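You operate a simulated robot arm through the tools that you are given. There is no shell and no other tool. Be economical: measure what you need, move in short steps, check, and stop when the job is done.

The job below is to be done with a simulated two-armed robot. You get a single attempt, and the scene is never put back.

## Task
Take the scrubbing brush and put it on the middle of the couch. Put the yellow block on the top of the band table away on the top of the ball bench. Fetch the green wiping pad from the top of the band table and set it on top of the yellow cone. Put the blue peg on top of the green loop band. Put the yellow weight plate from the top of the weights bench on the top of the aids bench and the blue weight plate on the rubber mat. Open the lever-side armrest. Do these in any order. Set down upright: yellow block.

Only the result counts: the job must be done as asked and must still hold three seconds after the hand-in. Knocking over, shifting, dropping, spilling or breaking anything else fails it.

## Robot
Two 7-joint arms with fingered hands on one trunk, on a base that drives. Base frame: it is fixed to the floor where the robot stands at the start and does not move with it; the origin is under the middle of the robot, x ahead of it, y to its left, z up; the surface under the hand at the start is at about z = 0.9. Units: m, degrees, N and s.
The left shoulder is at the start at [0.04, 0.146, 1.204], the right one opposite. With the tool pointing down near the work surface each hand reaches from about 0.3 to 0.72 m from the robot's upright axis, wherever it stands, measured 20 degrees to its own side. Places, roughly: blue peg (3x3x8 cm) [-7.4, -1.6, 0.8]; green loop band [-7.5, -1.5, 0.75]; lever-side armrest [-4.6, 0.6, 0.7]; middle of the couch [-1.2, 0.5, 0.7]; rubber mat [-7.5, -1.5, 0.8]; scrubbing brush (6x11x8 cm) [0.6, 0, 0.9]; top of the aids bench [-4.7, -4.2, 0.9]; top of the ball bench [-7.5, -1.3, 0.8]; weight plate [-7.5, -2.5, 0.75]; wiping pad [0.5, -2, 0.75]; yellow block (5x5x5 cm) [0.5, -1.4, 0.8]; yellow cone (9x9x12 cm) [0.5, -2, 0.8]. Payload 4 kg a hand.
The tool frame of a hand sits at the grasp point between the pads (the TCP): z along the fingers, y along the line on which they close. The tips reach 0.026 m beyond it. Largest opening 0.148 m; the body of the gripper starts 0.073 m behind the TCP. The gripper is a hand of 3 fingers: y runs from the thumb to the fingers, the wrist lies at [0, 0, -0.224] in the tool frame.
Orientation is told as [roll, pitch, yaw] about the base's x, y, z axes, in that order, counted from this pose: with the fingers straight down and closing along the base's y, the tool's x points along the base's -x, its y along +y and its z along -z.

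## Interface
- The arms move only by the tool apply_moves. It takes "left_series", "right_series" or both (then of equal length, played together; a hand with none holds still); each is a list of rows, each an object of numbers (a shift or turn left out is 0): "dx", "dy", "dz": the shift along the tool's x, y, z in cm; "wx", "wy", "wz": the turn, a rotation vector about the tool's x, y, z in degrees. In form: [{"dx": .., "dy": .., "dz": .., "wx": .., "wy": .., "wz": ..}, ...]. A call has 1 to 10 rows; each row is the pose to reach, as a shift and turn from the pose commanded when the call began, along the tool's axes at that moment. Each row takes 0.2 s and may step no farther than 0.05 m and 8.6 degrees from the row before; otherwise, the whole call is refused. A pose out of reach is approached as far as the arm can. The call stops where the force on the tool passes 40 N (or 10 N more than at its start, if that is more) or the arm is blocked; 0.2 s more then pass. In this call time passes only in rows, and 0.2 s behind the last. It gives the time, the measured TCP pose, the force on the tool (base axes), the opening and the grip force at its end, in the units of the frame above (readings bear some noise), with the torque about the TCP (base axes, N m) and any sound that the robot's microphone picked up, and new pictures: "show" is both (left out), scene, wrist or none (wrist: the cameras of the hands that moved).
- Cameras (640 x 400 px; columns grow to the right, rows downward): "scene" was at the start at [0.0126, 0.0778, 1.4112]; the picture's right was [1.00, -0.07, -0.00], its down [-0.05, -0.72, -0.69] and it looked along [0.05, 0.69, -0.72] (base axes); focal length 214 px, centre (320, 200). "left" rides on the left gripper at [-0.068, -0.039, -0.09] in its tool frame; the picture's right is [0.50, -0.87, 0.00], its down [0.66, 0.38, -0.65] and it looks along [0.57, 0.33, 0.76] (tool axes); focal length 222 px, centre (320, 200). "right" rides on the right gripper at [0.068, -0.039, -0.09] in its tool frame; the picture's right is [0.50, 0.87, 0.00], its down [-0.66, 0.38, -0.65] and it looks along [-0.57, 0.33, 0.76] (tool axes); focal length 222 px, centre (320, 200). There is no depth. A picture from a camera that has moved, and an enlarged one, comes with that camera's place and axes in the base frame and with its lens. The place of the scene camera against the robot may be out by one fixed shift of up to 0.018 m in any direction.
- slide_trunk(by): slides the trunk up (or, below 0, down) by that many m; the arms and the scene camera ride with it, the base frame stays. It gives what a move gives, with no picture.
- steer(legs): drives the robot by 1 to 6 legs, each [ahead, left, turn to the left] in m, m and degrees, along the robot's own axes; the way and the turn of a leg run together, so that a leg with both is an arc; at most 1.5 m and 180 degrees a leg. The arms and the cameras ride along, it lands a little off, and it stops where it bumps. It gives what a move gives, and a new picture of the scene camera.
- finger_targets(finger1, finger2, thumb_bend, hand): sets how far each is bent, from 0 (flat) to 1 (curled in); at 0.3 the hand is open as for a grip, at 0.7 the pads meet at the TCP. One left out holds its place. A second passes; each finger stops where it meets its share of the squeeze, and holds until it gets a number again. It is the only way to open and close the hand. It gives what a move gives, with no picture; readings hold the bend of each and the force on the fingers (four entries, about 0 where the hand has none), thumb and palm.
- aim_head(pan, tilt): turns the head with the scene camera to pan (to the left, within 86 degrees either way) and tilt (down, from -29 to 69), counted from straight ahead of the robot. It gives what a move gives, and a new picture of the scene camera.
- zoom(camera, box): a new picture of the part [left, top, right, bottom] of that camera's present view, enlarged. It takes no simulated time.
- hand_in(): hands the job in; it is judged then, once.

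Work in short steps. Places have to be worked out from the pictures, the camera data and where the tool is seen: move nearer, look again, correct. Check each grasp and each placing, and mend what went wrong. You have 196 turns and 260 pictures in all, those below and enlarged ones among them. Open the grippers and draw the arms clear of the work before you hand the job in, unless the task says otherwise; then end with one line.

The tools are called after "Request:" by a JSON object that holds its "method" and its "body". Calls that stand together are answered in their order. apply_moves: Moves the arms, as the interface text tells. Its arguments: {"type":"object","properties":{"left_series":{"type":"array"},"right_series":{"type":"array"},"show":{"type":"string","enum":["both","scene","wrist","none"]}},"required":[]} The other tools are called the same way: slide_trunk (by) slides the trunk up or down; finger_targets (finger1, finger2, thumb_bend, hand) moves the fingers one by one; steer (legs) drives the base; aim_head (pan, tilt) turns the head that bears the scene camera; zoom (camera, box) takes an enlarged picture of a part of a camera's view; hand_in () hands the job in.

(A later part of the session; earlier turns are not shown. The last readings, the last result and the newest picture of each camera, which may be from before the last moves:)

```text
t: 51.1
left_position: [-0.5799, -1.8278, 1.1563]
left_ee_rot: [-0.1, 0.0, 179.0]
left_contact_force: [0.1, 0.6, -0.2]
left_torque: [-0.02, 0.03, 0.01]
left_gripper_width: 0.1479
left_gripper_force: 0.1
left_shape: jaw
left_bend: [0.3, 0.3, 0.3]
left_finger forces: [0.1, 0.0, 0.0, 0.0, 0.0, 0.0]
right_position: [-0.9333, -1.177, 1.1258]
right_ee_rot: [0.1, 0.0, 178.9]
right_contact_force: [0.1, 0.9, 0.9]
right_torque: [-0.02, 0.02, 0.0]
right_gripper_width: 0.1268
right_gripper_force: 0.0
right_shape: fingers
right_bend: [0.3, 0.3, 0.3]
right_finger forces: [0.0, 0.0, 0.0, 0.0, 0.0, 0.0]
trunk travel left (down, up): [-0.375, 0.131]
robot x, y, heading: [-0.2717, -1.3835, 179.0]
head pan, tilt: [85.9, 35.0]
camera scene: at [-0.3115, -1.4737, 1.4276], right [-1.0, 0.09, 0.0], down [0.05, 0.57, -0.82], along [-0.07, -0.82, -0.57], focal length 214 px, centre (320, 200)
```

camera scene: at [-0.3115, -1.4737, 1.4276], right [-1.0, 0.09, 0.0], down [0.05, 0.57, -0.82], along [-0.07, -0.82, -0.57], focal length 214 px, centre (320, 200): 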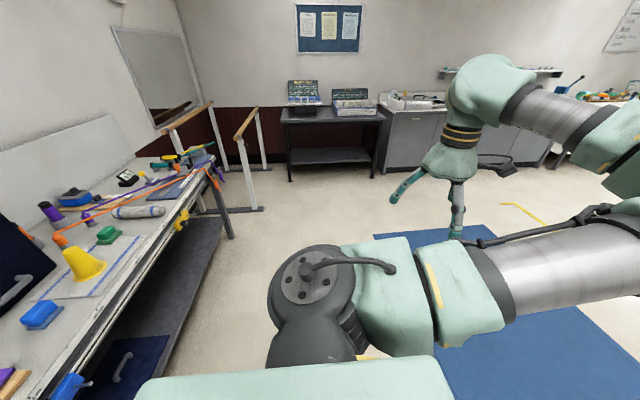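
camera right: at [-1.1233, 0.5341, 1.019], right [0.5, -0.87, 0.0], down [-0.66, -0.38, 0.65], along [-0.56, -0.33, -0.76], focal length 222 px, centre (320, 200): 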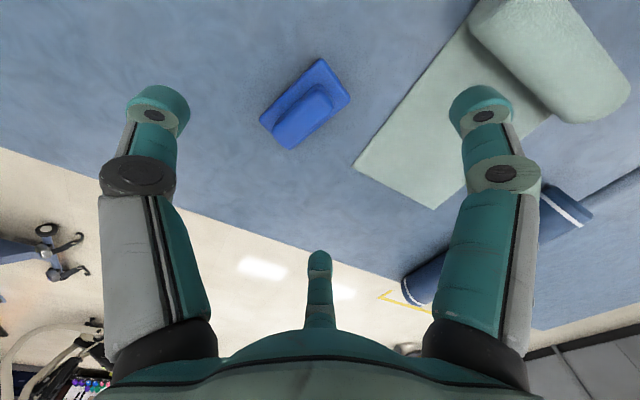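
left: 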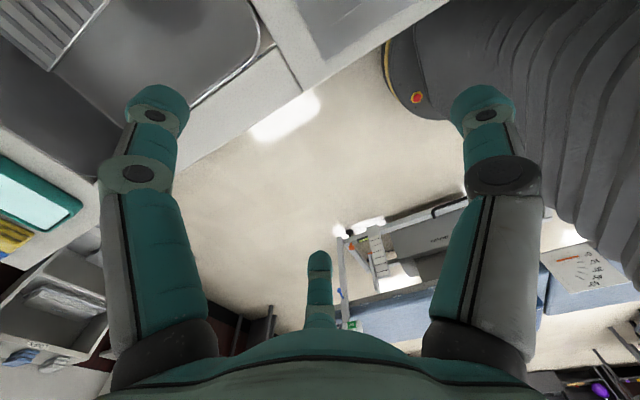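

No bump. Now I retract the right arm (smaller rows) and turn to face the band table.

Request:
{"method": "apply_moves", "body": {"right_series": [{"dx": 4.8}, {"dx": 9.6}, {"dx": 14.4}, {"dx": 19.2}, {"dx": 24}, {"dx": 28.8}, {"dx": 32}], "show": "none"}}

Request:
{"method": "steer", "body": {"legs": [[0, 0, 91], [0, 0, 90]]}}

Request:
{"method": "aim_head", "body": {"pan": 0, "tilt": 40}}

```text
t: 52.7
left_position: [-0.5803, -1.8266, 1.1568]
left_ee_rot: [0.1, 0.0, 178.9]
left_contact_force: [-0.6, 0.0, 0.2]
left_torque: [-0.02, 0.01, 0.02]
left_gripper_width: 0.1478
left_gripper_force: 0.1
left_shape: jaw
left_bend: [0.3, 0.3, 0.3]
left_finger forces: [0.0, 0.1, 0.0, 0.0, 0.1, 0.0]
right_position: [-0.6087, -1.1829, 1.127]
right_ee_rot: [0.1, 0.0, 178.9]
right_contact_force: [-0.4, 0.3, -0.5]
right_torque: [0.0, 0.02, -0.01]
right_gripper_width: 0.1269
right_gripper_force: 0.2
right_shape: fingers
right_bend: [0.3, 0.3, 0.3]
right_finger forces: [0.0, 0.0, 0.0, 0.0, 0.0, 0.0]
trunk travel left (down, up): [-0.375, 0.131]
robot x, y, heading: [-0.2702, -1.3868, 179.1]
head pan, tilt: [85.9, 35.0]
```

```text
t: 60.8
left_position: [0.0259, -0.9298, 1.1572]
left_ee_rot: [-0.1, 0.0, 1.0]
left_contact_force: [-0.1, -0.4, -0.6]
left_torque: [-0.02, 0.04, 0.03]
left_gripper_width: 0.1479
left_gripper_force: 0.1
left_shape: jaw
left_bend: [0.3, 0.3, 0.3]
left_finger forces: [0.0, 0.0, 0.0, 0.1, 0.0, 0.0]
right_position: [0.0772, -1.5725, 1.1267]
right_ee_rot: [0.1, 0.0, 0.8]
right_contact_force: [0.2, 0.4, 0.3]
right_torque: [-0.01, -0.03, -0.04]
right_gripper_width: 0.1268
right_gripper_force: 0.1
right_shape: fingers
right_bend: [0.3, 0.3, 0.3]
right_finger forces: [0.1, 0.0, 0.1, 0.0, 0.1, 0.0]
trunk travel left (down, up): [-0.375, 0.131]
robot x, y, heading: [-0.2713, -1.3827, 0.9]
head pan, tilt: [85.9, 35.0]
camera scene: at [-0.2583, -1.2981, 1.4276], right [1.0, -0.05, 0.0], down [-0.03, -0.57, -0.82], along [0.04, 0.82, -0.57], focal length 214 px, centre (320, 200)
```

scene: 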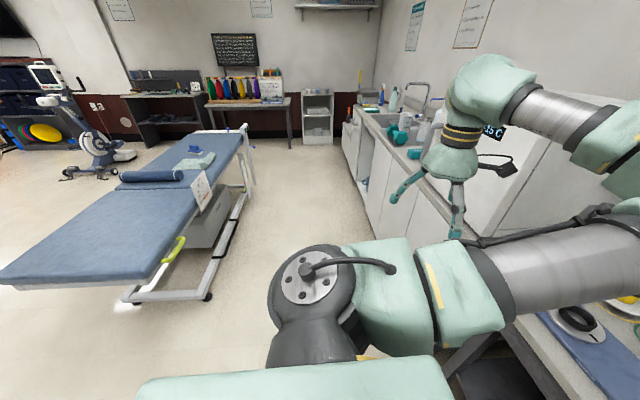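

```text
t: 62.4
left_position: [0.0247, -0.9298, 1.1576]
left_ee_rot: [0.0, 0.0, 0.9]
left_contact_force: [0.1, -0.1, 0.4]
left_torque: [-0.01, -0.02, -0.01]
left_gripper_width: 0.1478
left_gripper_force: 0.1
left_shape: jaw
left_bend: [0.3, 0.3, 0.3]
left_finger forces: [0.0, 0.0, 0.0, 0.0, 0.1, 0.0]
right_position: [0.0763, -1.5721, 1.1268]
right_ee_rot: [0.1, 0.2, 0.9]
right_contact_force: [-0.2, 0.0, -0.2]
right_torque: [0.0, 0.0, -0.01]
right_gripper_width: 0.1269
right_gripper_force: 0.1
right_shape: fingers
right_bend: [0.3, 0.3, 0.3]
right_finger forces: [0.0, 0.0, 0.0, 0.0, 0.0, 0.1]
trunk travel left (down, up): [-0.375, 0.131]
robot x, y, heading: [-0.2696, -1.3839, 0.9]
head pan, tilt: [0.0, 40.0]
camera scene: at [-0.178, -1.3843, 1.42], right [0.02, -1.0, 0.0], down [-0.64, -0.01, -0.77], along [0.77, 0.01, -0.64], focal length 214 px, centre (320, 200)
```

scene: 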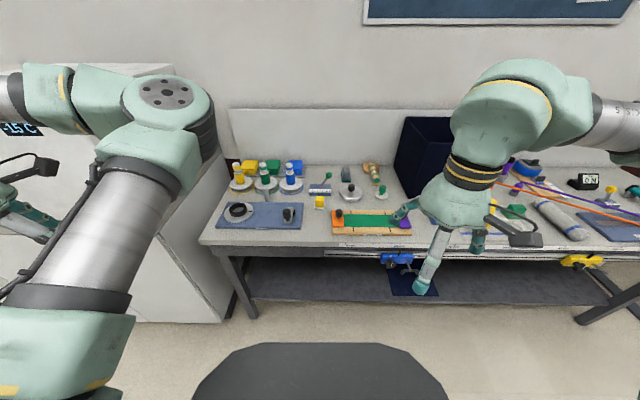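

Many items. I zoom to identify block, cone and pad.

Request:
{"method": "zoom", "body": {"camera": "scene", "box": [200, 130, 430, 260]}}

Request:
{"method": "zoom", "body": {"camera": "scene", "box": [400, 130, 640, 290]}}

```text
2.78 times, centred on (315, 195) of scene
camera zoom: at [-0.178, -1.3843, 1.42], right [0.02, -1.0, 0.0], down [-0.64, -0.01, -0.77], along [0.77, 0.01, -0.64], focal length 597 px, centre (334, 214)
```

zoom: 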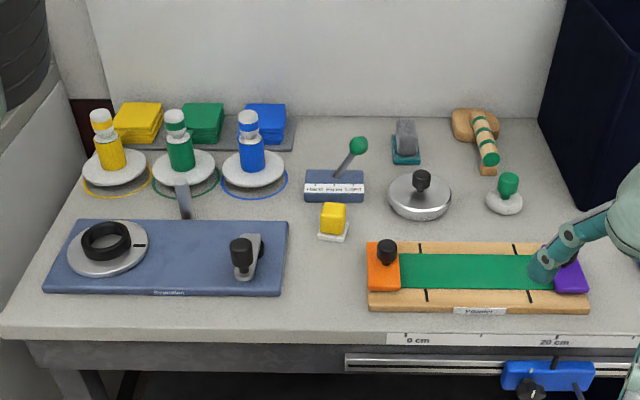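

```text
2.50 times, centred on (520, 210) of scene
camera zoom: at [-0.178, -1.3843, 1.42], right [0.02, -1.0, 0.0], down [-0.64, -0.01, -0.77], along [0.77, 0.01, -0.64], focal length 536 px, centre (-180, 175)
```

zoom: 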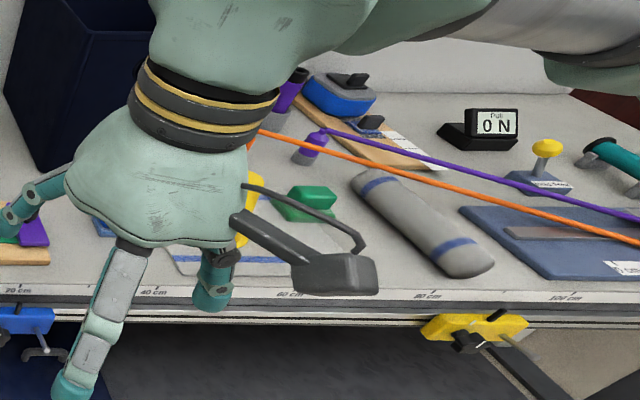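

Block sits on a small white pad at about [0.58,-1.37]; cone and green pad are near y=-2. I position the robot between them: block for the left hand, pad for the right.

Request:
{"method": "steer", "body": {"legs": [[0, -0.32, -0.9], [0.22, 0, 0]]}}

Request:
{"method": "zoom", "body": {"camera": "left", "box": [0, 0, 640, 400]}}

Request:
{"method": "zoom", "body": {"camera": "right", "box": [0, 0, 640, 400]}}

```text
t: 65.8
left_position: [0.2491, -1.2548, 1.1573]
left_ee_rot: [-0.1, -0.1, 0.3]
left_contact_force: [0.3, -0.6, -0.2]
left_torque: [0.0, 0.0, 0.02]
left_gripper_width: 0.1482
left_gripper_force: 0.0
left_shape: jaw
left_bend: [0.3, 0.3, 0.3]
left_finger forces: [0.0, 0.0, 0.0, 0.0, 0.0, 0.0]
right_position: [0.293, -1.8989, 1.1255]
right_ee_rot: [0.1, 0.0, 0.2]
right_contact_force: [-0.2, 0.2, -0.4]
right_torque: [0.01, 0.01, 0.01]
right_gripper_width: 0.1269
right_gripper_force: 0.1
right_shape: fingers
right_bend: [0.3, 0.3, 0.3]
right_finger forces: [0.0, 0.0, 0.0, 0.0, 0.0, 0.0]
trunk travel left (down, up): [-0.375, 0.131]
robot x, y, heading: [-0.0484, -1.7065, 0.1]
head pan, tilt: [0.0, 40.0]
camera scene: at [0.0403, -1.7076, 1.4202], right [0.0, -1.0, 0.0], down [-0.64, 0.0, -0.77], along [0.77, 0.0, -0.64], focal length 214 px, centre (320, 200)
```

scene: 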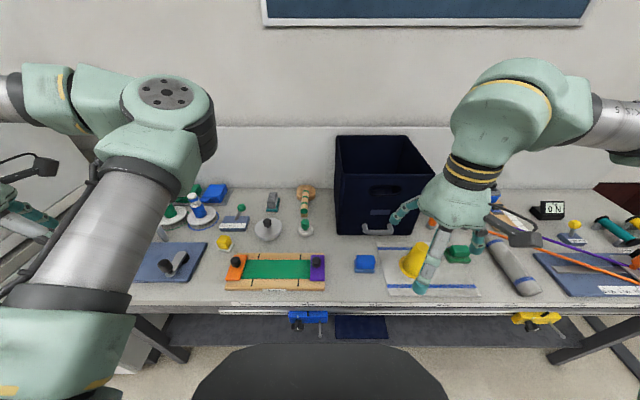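

```text
1.00 times, centred on (320, 200) of left (not enlarged: the box is as wide or as high as the picture)
camera zoom: at [0.317, -1.2947, 1.2482], right [-0.5, -0.87, 0.0], down [-0.66, 0.37, 0.65], along [-0.57, 0.32, -0.76], focal length 222 px, centre (320, 200)
```

zoom: 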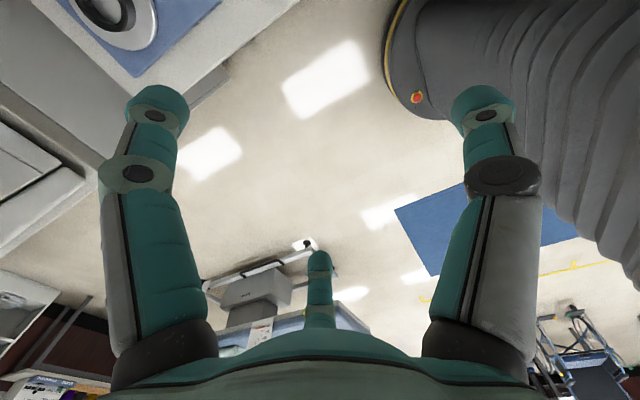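

```text
1.00 times, centred on (320, 200) of right (not enlarged: the box is as wide or as high as the picture)
camera zoom: at [0.2256, -1.9375, 1.2176], right [-0.5, 0.86, 0.0], down [0.65, 0.38, 0.65], along [0.57, 0.33, -0.76], focal length 222 px, centre (320, 200)
```

zoom: 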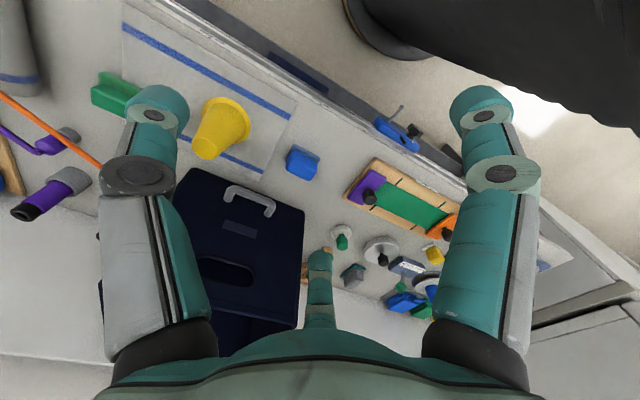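

I zoom on the cone and green pad in the right camera.

Request:
{"method": "zoom", "body": {"camera": "right", "box": [60, 40, 320, 200]}}

Request:
{"method": "zoom", "body": {"camera": "scene", "box": [340, 210, 500, 310]}}

```text
2.46 times, centred on (190, 120) of right
camera zoom: at [0.2256, -1.9375, 1.2176], right [-0.5, 0.86, 0.0], down [0.65, 0.38, 0.65], along [0.57, 0.33, -0.76], focal length 547 px, centre (640, 397)
```

zoom: 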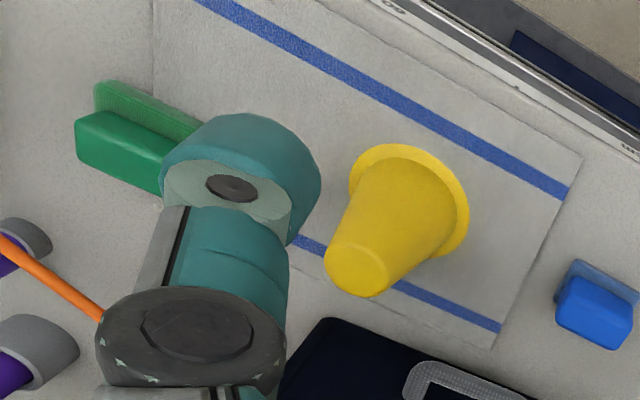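

```text
4.00 times, centred on (420, 260) of scene
camera zoom: at [0.0403, -1.7076, 1.4202], right [0.0, -1.0, 0.0], down [-0.64, 0.0, -0.77], along [0.77, 0.0, -0.64], focal length 858 px, centre (-80, -40)
```

zoom: 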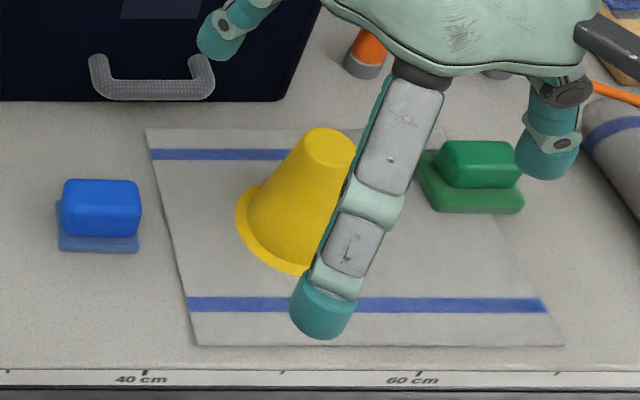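

The green pad (ribbed base + handle block) is at about [0.53,-2.21]; the cone top at [0.483,-2.015]. I shift the robot right 0.25 m to reach both with the right hand.

Request:
{"method": "steer", "body": {"legs": [[0, -0.25, 0]]}}

```text
t: 67.7
left_position: [0.2506, -1.498, 1.157]
left_ee_rot: [-0.1, 0.0, 0.5]
left_contact_force: [-0.3, 0.3, 0.3]
left_torque: [-0.03, -0.01, 0.02]
left_gripper_width: 0.1478
left_gripper_force: 0.1
left_shape: jaw
left_bend: [0.3, 0.3, 0.3]
left_finger forces: [0.0, 0.1, 0.1, 0.0, 0.0, 0.1]
right_position: [0.2974, -2.14, 1.1274]
right_ee_rot: [0.0, 0.1, 0.4]
right_contact_force: [0.3, 0.9, -0.3]
right_torque: [-0.02, 0.0, 0.02]
right_gripper_width: 0.1266
right_gripper_force: 0.0
right_shape: fingers
right_bend: [0.3, 0.3, 0.3]
right_finger forces: [0.1, 0.0, 0.0, 0.0, 0.1, 0.0]
trunk travel left (down, up): [-0.375, 0.131]
robot x, y, heading: [-0.044, -1.9469, 0.5]
head pan, tilt: [0.0, 40.0]
camera scene: at [0.0437, -1.9502, 1.42], right [0.01, -1.0, 0.0], down [-0.64, -0.01, -0.77], along [0.77, 0.01, -0.64], focal length 214 px, centre (320, 200)
```

scene: 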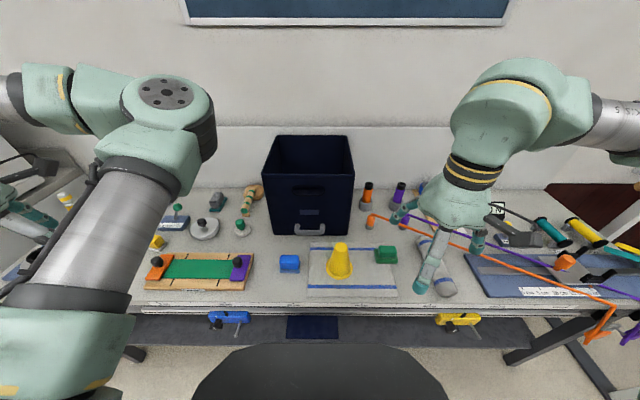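

I check how the orange band runs near the pad before bringing fingers there.

Request:
{"method": "zoom", "body": {"camera": "scene", "box": [290, 170, 490, 310]}}

Request:
{"method": "zoom", "body": {"camera": "right", "box": [0, 0, 640, 400]}}

```text
2.86 times, centred on (390, 240) of scene
camera zoom: at [0.0437, -1.9502, 1.42], right [0.01, -1.0, 0.0], down [-0.64, -0.01, -0.77], along [0.77, 0.01, -0.64], focal length 613 px, centre (120, 86)
```

zoom: 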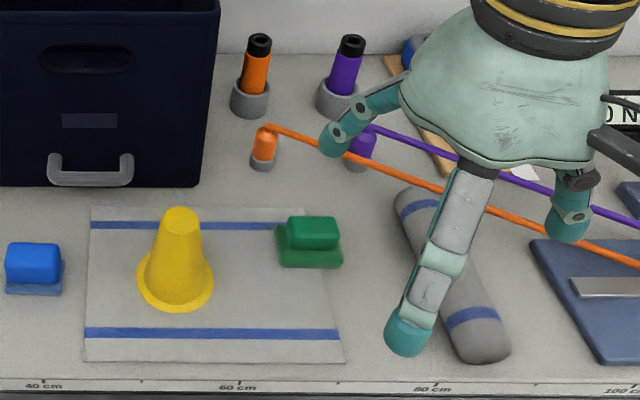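

```text
1.00 times, centred on (320, 200) of right (not enlarged: the box is as wide or as high as the picture)
camera zoom: at [0.2295, -2.1797, 1.2175], right [-0.51, 0.86, 0.0], down [0.65, 0.38, 0.65], along [0.56, 0.33, -0.76], focal length 222 px, centre (320, 200)
```

zoom: 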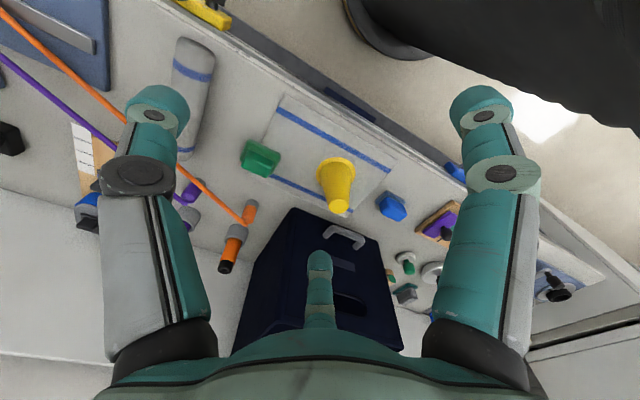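

The band passes ~7 cm clear of the planned finger positions. I lower the trunk 0.15 m and move above the pad.

Request:
{"method": "slide_trunk", "body": {"by": -0.12}}

Request:
{"method": "apply_moves", "body": {"right_series": [{"dx": -4.5, "dy": -0.6}, {"dx": -9, "dy": -1.2}, {"dx": -13.5, "dy": -1.8}, {"dx": -18, "dy": -2.4}, {"dx": -22.5, "dy": -3}], "show": "both"}}

```text
t: 69.2
left_position: [0.2501, -1.4987, 1.0372]
left_ee_rot: [0.0, 0.0, 0.6]
left_contact_force: [-0.7, 0.9, -0.5]
left_torque: [0.0, 0.01, -0.03]
left_gripper_width: 0.1479
left_gripper_force: 0.1
left_shape: jaw
left_bend: [0.3, 0.3, 0.3]
left_finger forces: [0.1, 0.1, 0.0, 0.0, 0.0, 0.1]
right_position: [0.2975, -2.1419, 1.0076]
right_ee_rot: [0.2, 0.0, 0.4]
right_contact_force: [0.6, 0.8, 0.2]
right_torque: [-0.01, 0.05, -0.01]
right_gripper_width: 0.1269
right_gripper_force: 0.1
right_shape: fingers
right_bend: [0.3, 0.3, 0.3]
right_finger forces: [0.0, 0.1, 0.0, 0.0, 0.1, 0.0]
trunk travel left (down, up): [-0.255, 0.251]
robot x, y, heading: [-0.0494, -1.9489, 0.8]
head pan, tilt: [0.0, 40.0]
```

```text
t: 70.3
left_position: [0.2511, -1.4986, 1.0374]
left_ee_rot: [-0.1, 0.0, 0.5]
left_contact_force: [0.4, -0.1, -0.1]
left_torque: [-0.02, 0.01, 0.0]
left_gripper_width: 0.1477
left_gripper_force: 0.0
left_shape: jaw
left_bend: [0.3, 0.3, 0.3]
left_finger forces: [0.1, 0.1, 0.1, 0.0, 0.0, 0.1]
right_position: [0.5215, -2.1675, 1.008]
right_ee_rot: [0.0, 0.1, 0.4]
right_contact_force: [0.6, 0.1, 0.5]
right_torque: [-0.03, 0.02, -0.01]
right_gripper_width: 0.1266
right_gripper_force: 0.1
right_shape: fingers
right_bend: [0.3, 0.3, 0.3]
right_finger forces: [0.1, 0.1, 0.0, 0.1, 0.0, 0.0]
trunk travel left (down, up): [-0.255, 0.251]
robot x, y, heading: [-0.0464, -1.9515, 0.5]
head pan, tilt: [0.0, 40.0]
camera scene: at [0.0448, -1.951, 1.3008], right [0.01, -1.0, 0.0], down [-0.64, -0.01, -0.77], along [0.77, 0.01, -0.64], focal length 214 px, centre (320, 200)
camera right: at [0.4552, -2.2067, 1.0989], right [-0.51, 0.86, 0.0], down [0.65, 0.38, 0.65], along [0.56, 0.33, -0.76], focal length 222 px, centre (320, 200)
```

scene: 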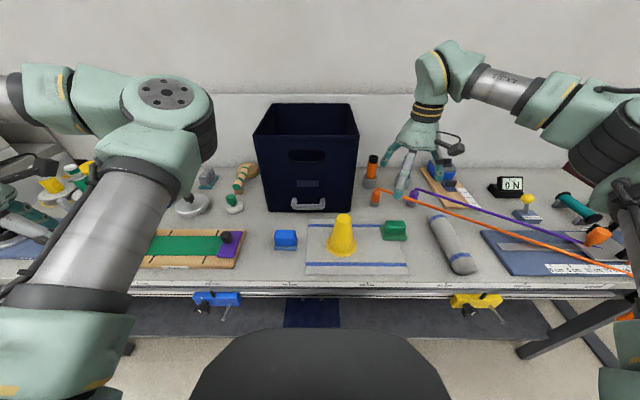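
right: 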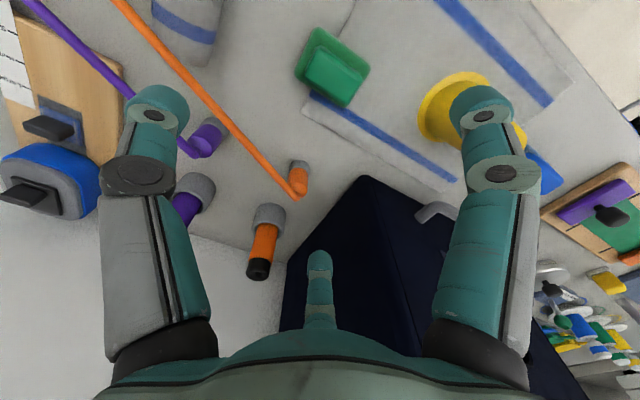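

I zoom on the pad to get the handle centre precisely.

Request:
{"method": "zoom", "body": {"camera": "right", "box": [250, 10, 410, 130]}}

```text
3.33 times, centred on (330, 70) of right
camera zoom: at [0.4552, -2.2067, 1.0989], right [-0.51, 0.86, 0.0], down [0.65, 0.38, 0.65], along [0.56, 0.33, -0.76], focal length 740 px, centre (287, 633)
```

zoom: 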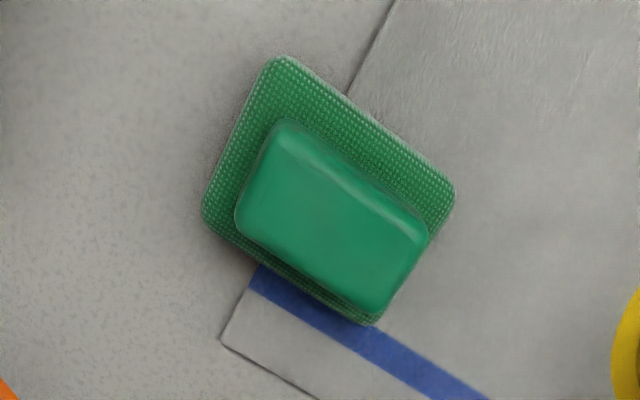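

Pad centre ≈ [0.50,-2.16]. I move over it and lower to z≈0.86, re-measuring height by parallax.

Request:
{"method": "apply_moves", "body": {"right_series": [{"dx": 2.1, "dy": 0.6, "dz": 3}, {"dx": 2.1, "dy": 0.6, "dz": 7}, {"dx": 2.1, "dy": 0.6, "dz": 11}, {"dx": 2.1, "dy": 0.6, "dz": 14.5}], "show": "wrist"}}

Request:
{"method": "zoom", "body": {"camera": "right", "box": [240, 50, 400, 170]}}

```text
t: 71.3
left_position: [0.2506, -1.4991, 1.0376]
left_ee_rot: [0.0, 0.1, 0.5]
left_contact_force: [0.6, -0.3, -0.1]
left_torque: [-0.03, 0.03, -0.02]
left_gripper_width: 0.1481
left_gripper_force: 0.1
left_shape: jaw
left_bend: [0.3, 0.3, 0.3]
left_finger forces: [0.0, 0.1, 0.0, 0.0, 0.0, 0.1]
right_position: [0.5022, -2.1636, 0.8605]
right_ee_rot: [0.2, 0.1, 0.4]
right_contact_force: [0.1, -0.3, -0.1]
right_torque: [0.0, 0.01, 0.0]
right_gripper_width: 0.1269
right_gripper_force: 0.0
right_shape: fingers
right_bend: [0.3, 0.3, 0.3]
right_finger forces: [0.0, 0.1, 0.0, 0.0, 0.0, 0.0]
trunk travel left (down, up): [-0.255, 0.251]
robot x, y, heading: [-0.0486, -1.9488, 0.6]
head pan, tilt: [0.0, 40.0]
camera right: at [0.4358, -2.2037, 0.9504], right [-0.51, 0.86, 0.0], down [0.65, 0.38, 0.65], along [0.56, 0.33, -0.76], focal length 222 px, centre (320, 200)
```

right: 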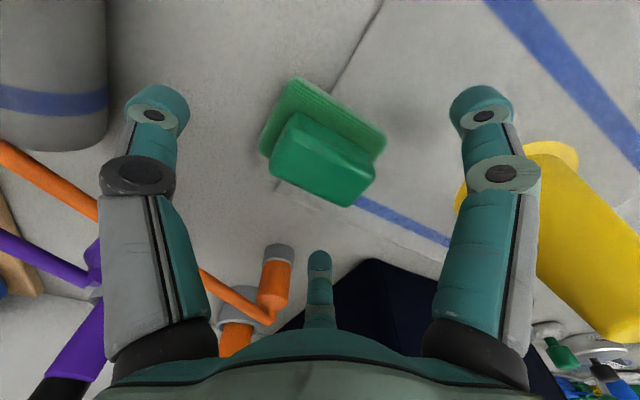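

```text
3.33 times, centred on (320, 110) of right
camera zoom: at [0.4358, -2.2037, 0.9504], right [-0.51, 0.86, 0.0], down [0.65, 0.38, 0.65], along [0.56, 0.33, -0.76], focal length 740 px, centre (320, 500)
```

zoom: 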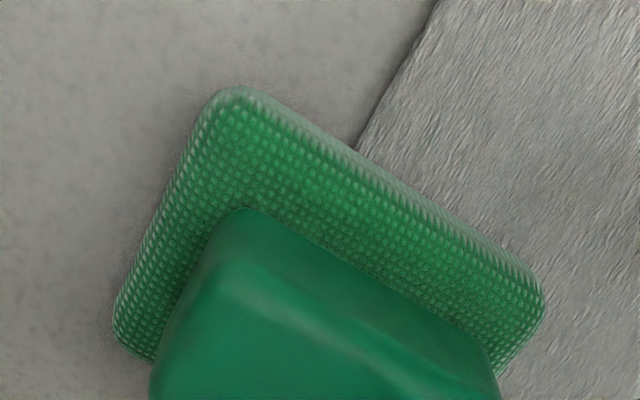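

Parallax puts the handle top at z≈0.845 and pad base top ≈0.81 (table ≈0.79), pad centre ≈[0.4925,-2.168]. I move there, go to z≈0.843 and close.

Request:
{"method": "apply_moves", "body": {"right_series": [{"dx": 1.0, "dy": -0.45}, {"dx": 1.0, "dy": -0.45, "dz": 1.0}, {"dx": 1.0, "dy": -0.45, "dz": 1.7}], "show": "none"}}

Request:
{"method": "finger_targets", "body": {"hand": "right", "finger1": 0.5, "finger2": 0.5, "thumb_bend": 0.5}}

Request:
{"method": "zoom", "body": {"camera": "right", "box": [160, 50, 480, 250]}}

```text
t: 72.2
left_position: [0.2514, -1.4971, 1.0387]
left_ee_rot: [0.0, 0.0, 0.5]
left_contact_force: [-1.1, 0.5, -0.6]
left_torque: [0.04, -0.01, -0.01]
left_gripper_width: 0.1478
left_gripper_force: 0.0
left_shape: jaw
left_bend: [0.3, 0.3, 0.3]
left_finger forces: [0.0, 0.0, 0.0, 0.1, 0.1, 0.2]
right_position: [0.4914, -2.1685, 0.8444]
right_ee_rot: [0.0, 0.2, 0.4]
right_contact_force: [-0.2, -0.2, 0.0]
right_torque: [0.02, 0.01, 0.03]
right_gripper_width: 0.1269
right_gripper_force: 0.0
right_shape: fingers
right_bend: [0.3, 0.3, 0.3]
right_finger forces: [0.0, 0.0, 0.0, 0.1, 0.1, 0.0]
trunk travel left (down, up): [-0.255, 0.251]
robot x, y, heading: [-0.052, -1.9485, 0.5]
head pan, tilt: [0.0, 40.0]
```

```text
t: 73.2
left_position: [0.2507, -1.4985, 1.0375]
left_ee_rot: [0.0, 0.0, 0.5]
left_contact_force: [0.0, 0.2, 0.0]
left_torque: [0.01, 0.0, -0.01]
left_gripper_width: 0.1478
left_gripper_force: 0.0
left_shape: jaw
left_bend: [0.3, 0.3, 0.3]
left_finger forces: [0.0, 0.1, 0.0, 0.0, 0.0, 0.0]
right_position: [0.4913, -2.1695, 0.8444]
right_ee_rot: [0.1, 0.1, 0.4]
right_contact_force: [-0.2, 0.2, 0.1]
right_torque: [0.02, 0.02, -0.02]
right_gripper_width: 0.0625
right_gripper_force: 0.0
right_shape: fingers
right_bend: [0.5, 0.5, 0.5]
right_finger forces: [0.0, 0.1, 0.0, 0.1, 0.0, 0.1]
trunk travel left (down, up): [-0.255, 0.251]
robot x, y, heading: [-0.0515, -1.9516, 0.6]
head pan, tilt: [0.0, 40.0]
```

```text
2.00 times, centred on (320, 150) of right
camera zoom: at [0.4244, -2.209, 0.9345], right [-0.51, 0.86, 0.0], down [0.65, 0.38, 0.65], along [0.56, 0.33, -0.76], focal length 444 px, centre (320, 300)
```

zoom: 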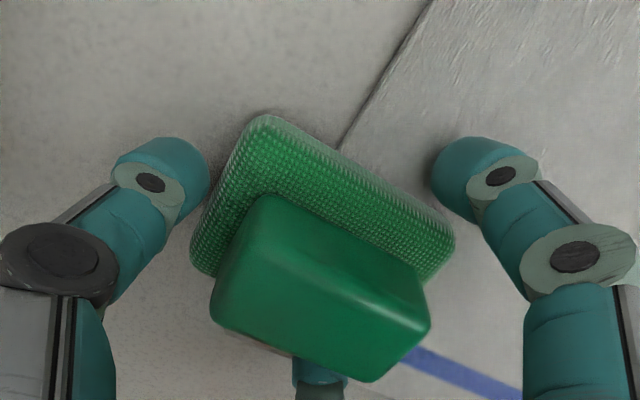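

The handle is centred between the digits. I close further.

Request:
{"method": "finger_targets", "body": {"hand": "right", "finger1": 0.7, "finger2": 0.7, "thumb_bend": 0.7}}

Request:
{"method": "zoom", "body": {"camera": "right", "box": [160, 50, 480, 250]}}

```text
t: 74.2
left_position: [0.25, -1.4996, 1.0374]
left_ee_rot: [0.0, 0.0, 0.4]
left_contact_force: [0.2, 0.2, 0.0]
left_torque: [0.0, -0.01, -0.01]
left_gripper_width: 0.1477
left_gripper_force: 0.0
left_shape: jaw
left_bend: [0.3, 0.3, 0.3]
left_finger forces: [0.1, 0.0, 0.1, 0.0, 0.1, 0.1]
right_position: [0.4911, -2.1694, 0.8449]
right_ee_rot: [0.1, 0.0, 0.4]
right_contact_force: [0.2, -0.4, 0.8]
right_torque: [0.07, 0.02, 0.01]
right_gripper_width: 0.033
right_gripper_force: 14.0
right_shape: fingers
right_bend: [0.55, 0.53, 0.65]
right_finger forces: [9.3, 9.6, 0.0, 0.0, 8.9, 0.1]
trunk travel left (down, up): [-0.255, 0.251]
robot x, y, heading: [-0.05, -1.9483, 0.5]
head pan, tilt: [0.0, 40.0]
```

```text
2.00 times, centred on (320, 150) of right
camera zoom: at [0.4244, -2.2089, 0.9345], right [-0.51, 0.86, 0.0], down [0.65, 0.38, 0.65], along [0.56, 0.33, -0.76], focal length 444 px, centre (320, 300)
```

zoom: 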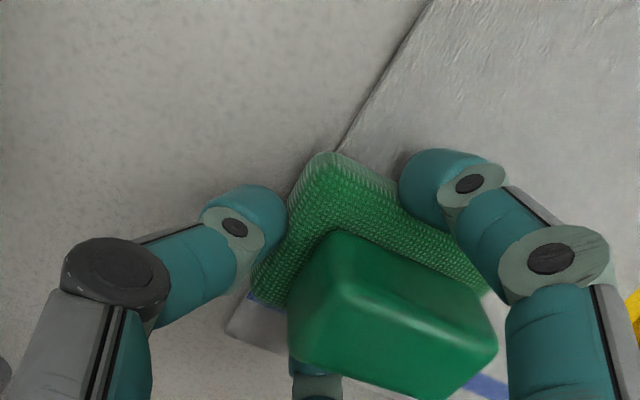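

Pad gripped on three points (14 N), shifted ~2 cm toward +y and slightly yawed. I lift gently and check it.

Request:
{"method": "apply_moves", "body": {"right_series": [{"dz": -2}, {"dz": -5}, {"dz": -9}, {"dz": -13}, {"dz": -16}], "show": "wrist"}}

Request:
{"method": "zoom", "body": {"camera": "right", "box": [160, 50, 480, 250]}}

Request:
{"method": "zoom", "body": {"camera": "scene", "box": [300, 110, 500, 260]}}

```text
t: 75.3
left_position: [0.2511, -1.4974, 1.0367]
left_ee_rot: [0.0, 0.0, 0.5]
left_contact_force: [-0.7, 0.0, -0.4]
left_torque: [0.0, 0.0, 0.02]
left_gripper_width: 0.148
left_gripper_force: 0.2
left_shape: jaw
left_bend: [0.3, 0.3, 0.3]
left_finger forces: [0.1, 0.1, 0.1, 0.0, 0.0, 0.1]
right_position: [0.4862, -2.1679, 1.0059]
right_ee_rot: [0.1, 0.1, 0.4]
right_contact_force: [-0.7, -0.1, -0.6]
right_torque: [-0.03, 0.0, 0.02]
right_gripper_width: 0.0329
right_gripper_force: 13.9
right_shape: fingers
right_bend: [0.55, 0.53, 0.65]
right_finger forces: [9.3, 9.6, 0.0, 0.1, 9.0, 0.1]
trunk travel left (down, up): [-0.255, 0.251]
robot x, y, heading: [-0.0496, -1.9518, 0.6]
head pan, tilt: [0.0, 40.0]
camera right: at [0.4195, -2.2075, 1.0968], right [-0.51, 0.86, 0.0], down [0.65, 0.38, 0.65], along [0.56, 0.33, -0.76], focal length 222 px, centre (320, 200)
```

right: 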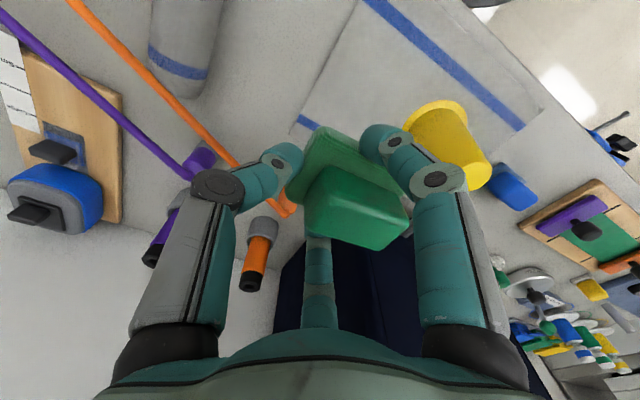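

```text
2.00 times, centred on (320, 150) of right
camera zoom: at [0.4195, -2.2075, 1.0968], right [-0.51, 0.86, 0.0], down [0.65, 0.38, 0.65], along [0.56, 0.33, -0.76], focal length 444 px, centre (320, 300)
```

zoom: 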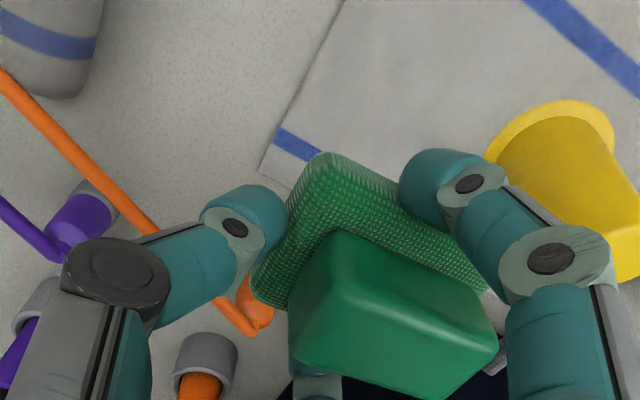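

```text
2.67 times, centred on (400, 185) of scene
camera zoom: at [0.0433, -1.9513, 1.3009], right [0.01, -1.0, 0.0], down [-0.64, -0.01, -0.77], along [0.77, 0.01, -0.64], focal length 572 px, centre (107, 240)
```

zoom: 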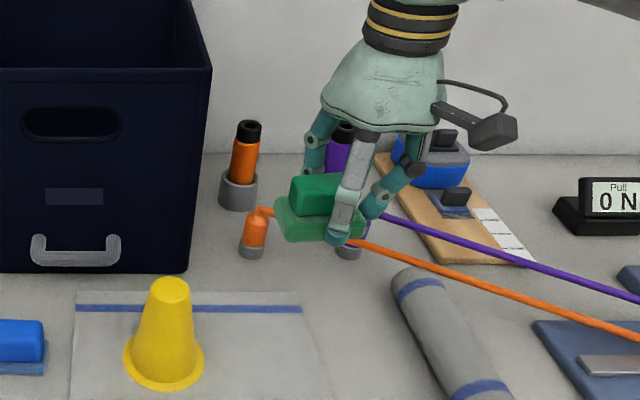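

The pad is held level; triangulated cone top ≈[0.452,-2.006,0.91]. Pad centre is about (+0.3,+2.1) cm from the TCP, so I move the TCP above [0.449,-2.027] at this height.

Request:
{"method": "apply_moves", "body": {"right_series": [{"dx": 1, "dy": 3.5}, {"dx": 2, "dy": 7}, {"dx": 3, "dy": 10.5}, {"dx": 3.7, "dy": 14.1}], "show": "wrist"}}

Request:
{"method": "zoom", "body": {"camera": "scene", "box": [260, 140, 420, 280]}}

Request:
{"method": "zoom", "body": {"camera": "right", "box": [200, 80, 440, 260]}}

```text
t: 76.3
left_position: [0.2505, -1.4979, 1.036]
left_ee_rot: [-0.1, 0.1, 0.5]
left_contact_force: [0.1, 0.4, -0.7]
left_torque: [-0.04, 0.02, 0.0]
left_gripper_width: 0.1477
left_gripper_force: 0.0
left_shape: jaw
left_bend: [0.3, 0.3, 0.3]
left_finger forces: [0.0, 0.0, 0.0, 0.1, 0.0, 0.1]
right_position: [0.4526, -2.0266, 1.0061]
right_ee_rot: [0.0, 0.0, 0.4]
right_contact_force: [0.4, -0.7, -1.0]
right_torque: [-0.04, -0.04, 0.0]
right_gripper_width: 0.0328
right_gripper_force: 14.0
right_shape: fingers
right_bend: [0.55, 0.53, 0.65]
right_finger forces: [9.2, 9.5, 0.0, 0.0, 8.9, 0.0]
trunk travel left (down, up): [-0.255, 0.251]
robot x, y, heading: [-0.0485, -1.9523, 0.3]
head pan, tilt: [0.0, 40.0]
camera right: at [0.3856, -2.0664, 1.0969], right [-0.51, 0.86, 0.0], down [0.65, 0.38, 0.65], along [0.56, 0.33, -0.76], focal length 222 px, centre (320, 200)
```

right: 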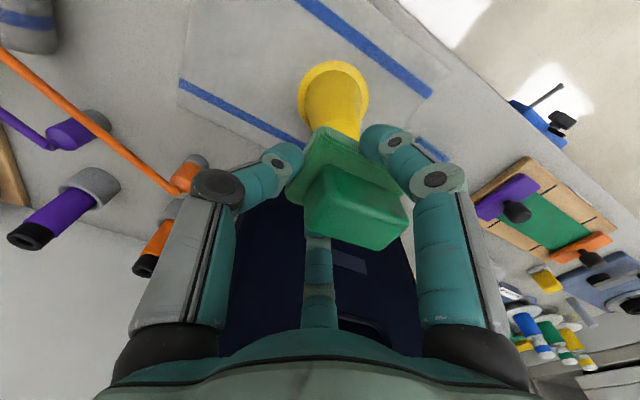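

```text
2.86 times, centred on (340, 210) of scene
camera zoom: at [0.0439, -1.9501, 1.3008], right [0.01, -1.0, 0.0], down [-0.64, -0.01, -0.77], along [0.77, 0.01, -0.64], focal length 613 px, centre (263, 171)
```

zoom: 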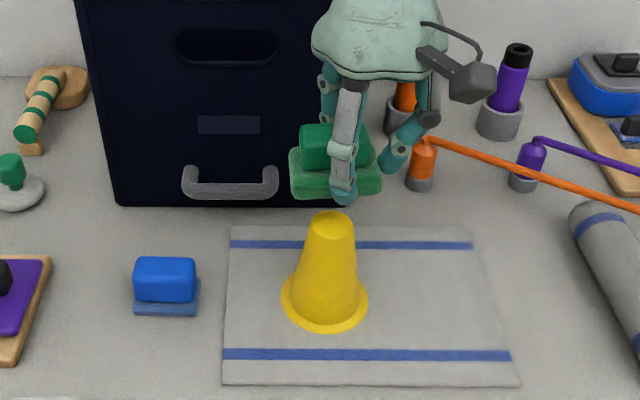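

```text
2.22 times, centred on (320, 170) of right
camera zoom: at [0.3856, -2.0664, 1.0969], right [-0.51, 0.86, 0.0], down [0.65, 0.38, 0.65], along [0.56, 0.33, -0.76], focal length 494 px, centre (320, 267)
```

zoom: 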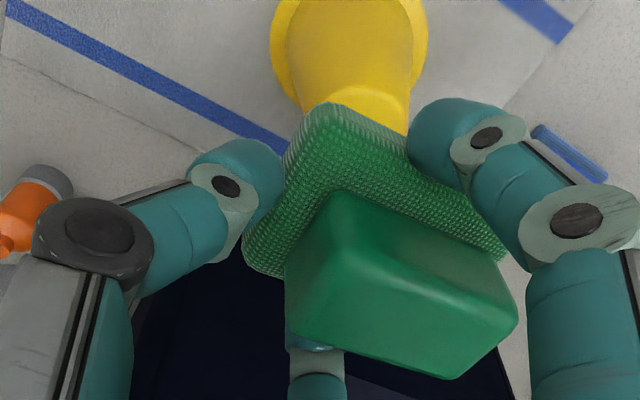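

Pad and cone are aligned in y; I shift 0.4 cm back in x and descend toward the cone top.

Request:
{"method": "apply_moves", "body": {"right_series": [{"dx": 0.4, "dz": 2}, {"dx": 0.4, "dz": 3.8}], "show": "none"}}

Request:
{"method": "zoom", "body": {"camera": "scene", "box": [260, 140, 420, 280]}}

```text
t: 77.0
left_position: [0.2511, -1.4994, 1.0383]
left_ee_rot: [0.0, -0.1, 0.5]
left_contact_force: [0.6, -0.3, -0.7]
left_torque: [-0.01, -0.01, 0.01]
left_gripper_width: 0.1482
left_gripper_force: 0.0
left_shape: jaw
left_bend: [0.3, 0.3, 0.3]
left_finger forces: [0.0, 0.0, 0.1, 0.0, 0.0, 0.0]
right_position: [0.447, -2.0278, 0.9663]
right_ee_rot: [0.1, 0.1, 0.3]
right_contact_force: [-0.2, -0.3, -1.0]
right_torque: [-0.02, 0.03, 0.01]
right_gripper_width: 0.0328
right_gripper_force: 13.5
right_shape: fingers
right_bend: [0.55, 0.53, 0.65]
right_finger forces: [9.1, 9.4, 0.1, 0.0, 8.8, 0.1]
trunk travel left (down, up): [-0.255, 0.251]
robot x, y, heading: [-0.0455, -1.9519, 0.5]
head pan, tilt: [0.0, 40.0]
```

```text
2.86 times, centred on (340, 210) of scene
camera zoom: at [0.0441, -1.9518, 1.3008], right [0.01, -1.0, 0.0], down [-0.64, -0.01, -0.77], along [0.77, 0.01, -0.64], focal length 613 px, centre (263, 171)
```

zoom: 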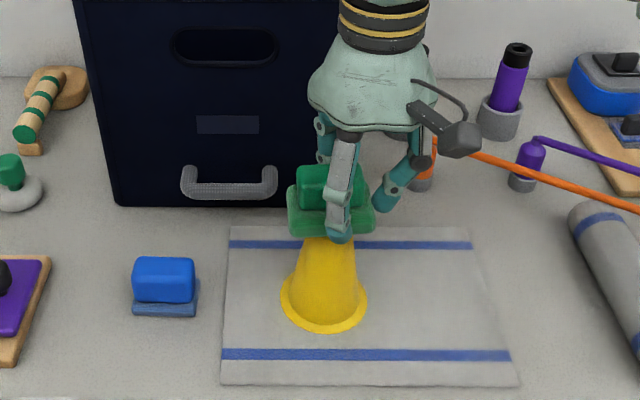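

Looks aligned. I continue down in small steps until contact.

Request:
{"method": "apply_moves", "body": {"right_series": [{"dz": 0.3}, {"dz": 0.6}], "show": "none"}}

```text
t: 77.5
left_position: [0.2513, -1.4991, 1.038]
left_ee_rot: [0.0, 0.0, 0.5]
left_contact_force: [0.8, 0.2, -0.8]
left_torque: [0.02, -0.03, -0.01]
left_gripper_width: 0.1479
left_gripper_force: 0.1
left_shape: jaw
left_bend: [0.3, 0.3, 0.3]
left_finger forces: [0.0, 0.1, 0.1, 0.0, 0.0, 0.0]
right_position: [0.4488, -2.0263, 0.9612]
right_ee_rot: [0.2, 0.1, 0.4]
right_contact_force: [0.1, -0.4, 0.1]
right_torque: [0.02, -0.02, 0.03]
right_gripper_width: 0.0331
right_gripper_force: 14.0
right_shape: fingers
right_bend: [0.55, 0.53, 0.65]
right_finger forces: [9.2, 9.6, 0.1, 0.0, 8.8, 0.1]
trunk travel left (down, up): [-0.255, 0.251]
robot x, y, heading: [-0.0503, -1.9488, 0.5]
head pan, tilt: [0.0, 40.0]
```

Request:
{"method": "apply_moves", "body": {"right_series": [{"dz": 0.2}, {"dz": 0.4}], "show": "none"}}

```text
t: 78.2
left_position: [0.251, -1.5003, 1.0383]
left_ee_rot: [0.0, 0.1, 0.6]
left_contact_force: [0.3, -0.9, -0.6]
left_torque: [0.01, -0.01, -0.01]
left_gripper_width: 0.148
left_gripper_force: 0.0
left_shape: jaw
left_bend: [0.3, 0.3, 0.3]
left_finger forces: [0.1, 0.0, 0.1, 0.1, 0.1, 0.0]
right_position: [0.4484, -2.0285, 0.9572]
right_ee_rot: [0.0, 0.0, 0.4]
right_contact_force: [-0.4, 0.0, -1.1]
right_torque: [-0.02, 0.02, 0.02]
right_gripper_width: 0.0333
right_gripper_force: 13.2
right_shape: fingers
right_bend: [0.55, 0.53, 0.65]
right_finger forces: [9.1, 9.4, 0.1, 0.1, 8.8, 0.0]
trunk travel left (down, up): [-0.255, 0.251]
robot x, y, heading: [-0.0494, -1.9501, 0.4]
head pan, tilt: [0.0, 40.0]
```

No contact at 0.957; I keep easing down.

Request:
{"method": "apply_moves", "body": {"right_series": [{"dz": 0.3}, {"dz": 0.6}], "show": "none"}}

```text
t: 78.8
left_position: [0.2495, -1.4998, 1.038]
left_ee_rot: [0.0, 0.0, 0.5]
left_contact_force: [0.4, 0.0, -0.2]
left_torque: [0.01, 0.02, 0.02]
left_gripper_width: 0.148
left_gripper_force: 0.0
left_shape: jaw
left_bend: [0.3, 0.3, 0.3]
left_finger forces: [0.1, 0.0, 0.0, 0.0, 0.1, 0.0]
right_position: [0.4472, -2.0278, 0.9532]
right_ee_rot: [0.1, -0.1, 0.4]
right_contact_force: [1.5, -1.9, 6.7]
right_torque: [0.22, -0.08, -0.04]
right_gripper_width: 0.0331
right_gripper_force: 14.8
right_shape: fingers
right_bend: [0.55, 0.53, 0.64]
right_finger forces: [9.9, 10.6, 0.0, 0.1, 10.0, 0.0]
trunk travel left (down, up): [-0.255, 0.251]
robot x, y, heading: [-0.0478, -1.9522, 0.5]
head pan, tilt: [0.0, 40.0]
```

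Contact (6.7 N). Before releasing, I check the alignment in both cameras.

Request:
{"method": "zoom", "body": {"camera": "scene", "box": [310, 180, 390, 250]}}

Request:
{"method": "zoom", "body": {"camera": "right", "box": [200, 80, 440, 260]}}

```text
5.71 times, centred on (350, 215) of scene
camera zoom: at [0.043, -1.952, 1.301], right [0.01, -1.0, 0.0], down [-0.64, -0.01, -0.77], along [0.77, 0.01, -0.64], focal length 1226 px, centre (149, 114)
```

zoom: 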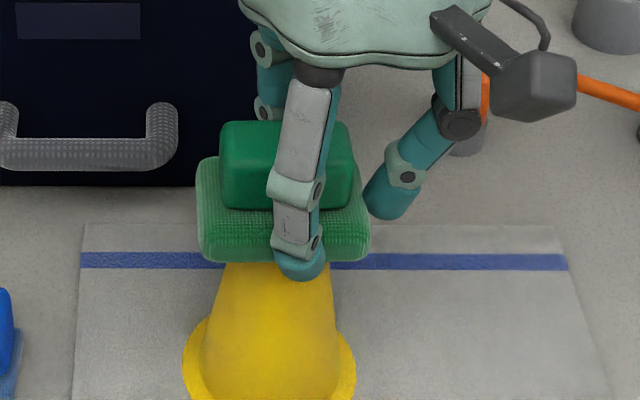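

```text
2.22 times, centred on (320, 170) of right
camera zoom: at [0.3804, -2.0672, 1.0431], right [-0.51, 0.86, 0.0], down [0.65, 0.38, 0.66], along [0.57, 0.33, -0.76], focal length 494 px, centre (320, 267)
```

zoom: 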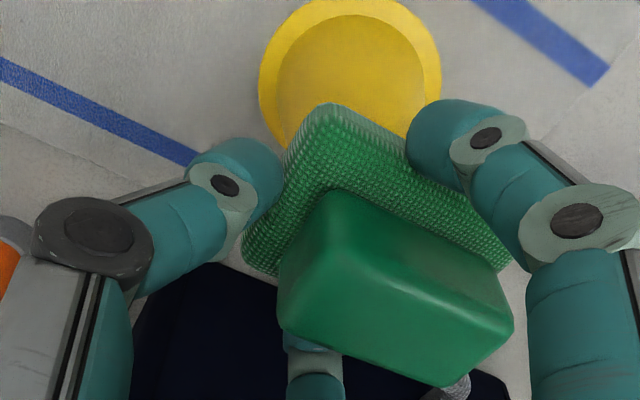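

Cone axis ≈[0.450,-2.010] and pad centre ≈[0.452,-2.007] agree. I release in two stages.

Request:
{"method": "finger_targets", "body": {"hand": "right", "finger1": 0.47, "finger2": 0.47, "thumb_bend": 0.47}}

Request:
{"method": "finger_targets", "body": {"hand": "right", "finger1": 0.3, "finger2": 0.3, "thumb_bend": 0.3}}

Request:
{"method": "apply_moves", "body": {"right_series": [{"dz": -2}, {"dz": -5}, {"dz": -9}, {"dz": -13}], "show": "both"}}

```text
t: 79.8
left_position: [0.2509, -1.4997, 1.0374]
left_ee_rot: [0.0, 0.0, 0.5]
left_contact_force: [-0.2, 0.6, 0.8]
left_torque: [0.01, 0.01, 0.0]
left_gripper_width: 0.1478
left_gripper_force: 0.0
left_shape: jaw
left_bend: [0.3, 0.3, 0.3]
left_finger forces: [0.0, 0.1, 0.1, 0.1, 0.0, 0.1]
right_position: [0.448, -2.0273, 0.9513]
right_ee_rot: [0.1, 0.1, 0.4]
right_contact_force: [-0.1, 0.3, 0.3]
right_torque: [-0.01, -0.01, 0.01]
right_gripper_width: 0.0715
right_gripper_force: 0.1
right_shape: fingers
right_bend: [0.47, 0.47, 0.47]
right_finger forces: [0.0, 0.0, 0.0, 0.0, 0.0, 0.0]
trunk travel left (down, up): [-0.255, 0.251]
robot x, y, heading: [-0.045, -1.9511, 0.5]
head pan, tilt: [0.0, 40.0]
```

```text
t: 80.8
left_position: [0.2504, -1.499, 1.0378]
left_ee_rot: [-0.1, 0.0, 0.6]
left_contact_force: [0.0, 0.3, 0.0]
left_torque: [-0.05, 0.04, -0.03]
left_gripper_width: 0.1481
left_gripper_force: 0.1
left_shape: jaw
left_bend: [0.3, 0.3, 0.3]
left_finger forces: [0.0, 0.1, 0.0, 0.0, 0.0, 0.0]
right_position: [0.4481, -2.0291, 0.9524]
right_ee_rot: [0.1, 0.1, 0.4]
right_contact_force: [0.0, 0.4, -0.3]
right_torque: [0.01, 0.01, -0.02]
right_gripper_width: 0.1266
right_gripper_force: 0.0
right_shape: fingers
right_bend: [0.3, 0.3, 0.3]
right_finger forces: [0.0, 0.0, 0.1, 0.1, 0.1, 0.0]
trunk travel left (down, up): [-0.255, 0.251]
robot x, y, heading: [-0.0447, -1.9461, 0.4]
head pan, tilt: [0.0, 40.0]
```

```text
t: 81.8
left_position: [0.2509, -1.4984, 1.0387]
left_ee_rot: [-0.1, 0.0, 0.4]
left_contact_force: [0.4, -0.7, 0.0]
left_torque: [-0.01, -0.06, 0.01]
left_gripper_width: 0.1479
left_gripper_force: 0.0
left_shape: jaw
left_bend: [0.3, 0.3, 0.3]
left_finger forces: [0.0, 0.1, 0.0, 0.0, 0.0, 0.0]
right_position: [0.4483, -2.0294, 1.0816]
right_ee_rot: [0.0, 0.1, 0.4]
right_contact_force: [1.0, -0.3, 0.3]
right_torque: [-0.03, -0.01, -0.01]
right_gripper_width: 0.1266
right_gripper_force: 0.0
right_shape: fingers
right_bend: [0.3, 0.3, 0.3]
right_finger forces: [0.1, 0.0, 0.0, 0.0, 0.0, 0.1]
trunk travel left (down, up): [-0.255, 0.251]
robot x, y, heading: [-0.0489, -1.9505, 0.7]
head pan, tilt: [0.0, 40.0]
camera scene: at [0.0428, -1.9513, 1.301], right [0.01, -1.0, 0.0], down [-0.64, -0.01, -0.77], along [0.77, 0.01, -0.64], focal length 214 px, centre (320, 200)
camera right: at [0.3814, -2.068, 1.1723], right [-0.51, 0.86, 0.0], down [0.65, 0.38, 0.65], along [0.56, 0.33, -0.76], focal length 222 px, centre (320, 200)
```

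scene: 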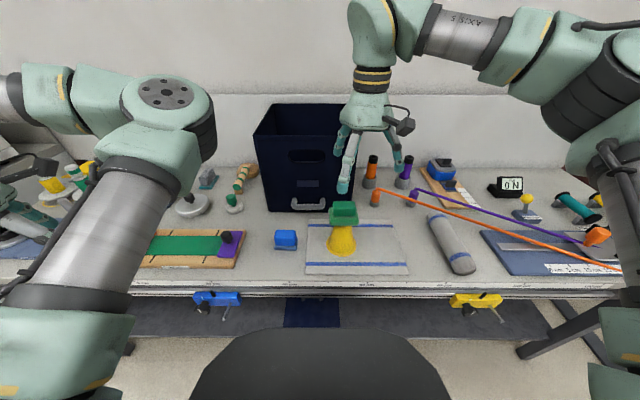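
right: 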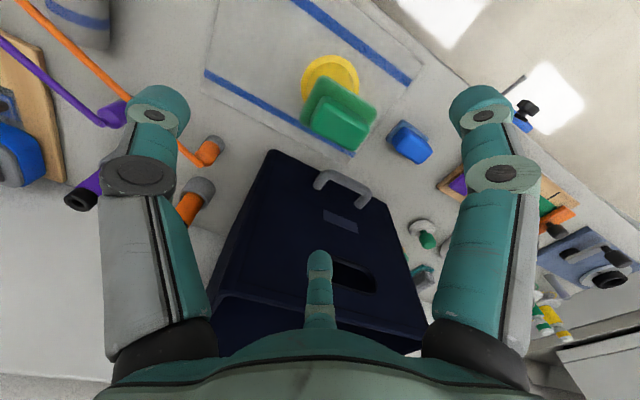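

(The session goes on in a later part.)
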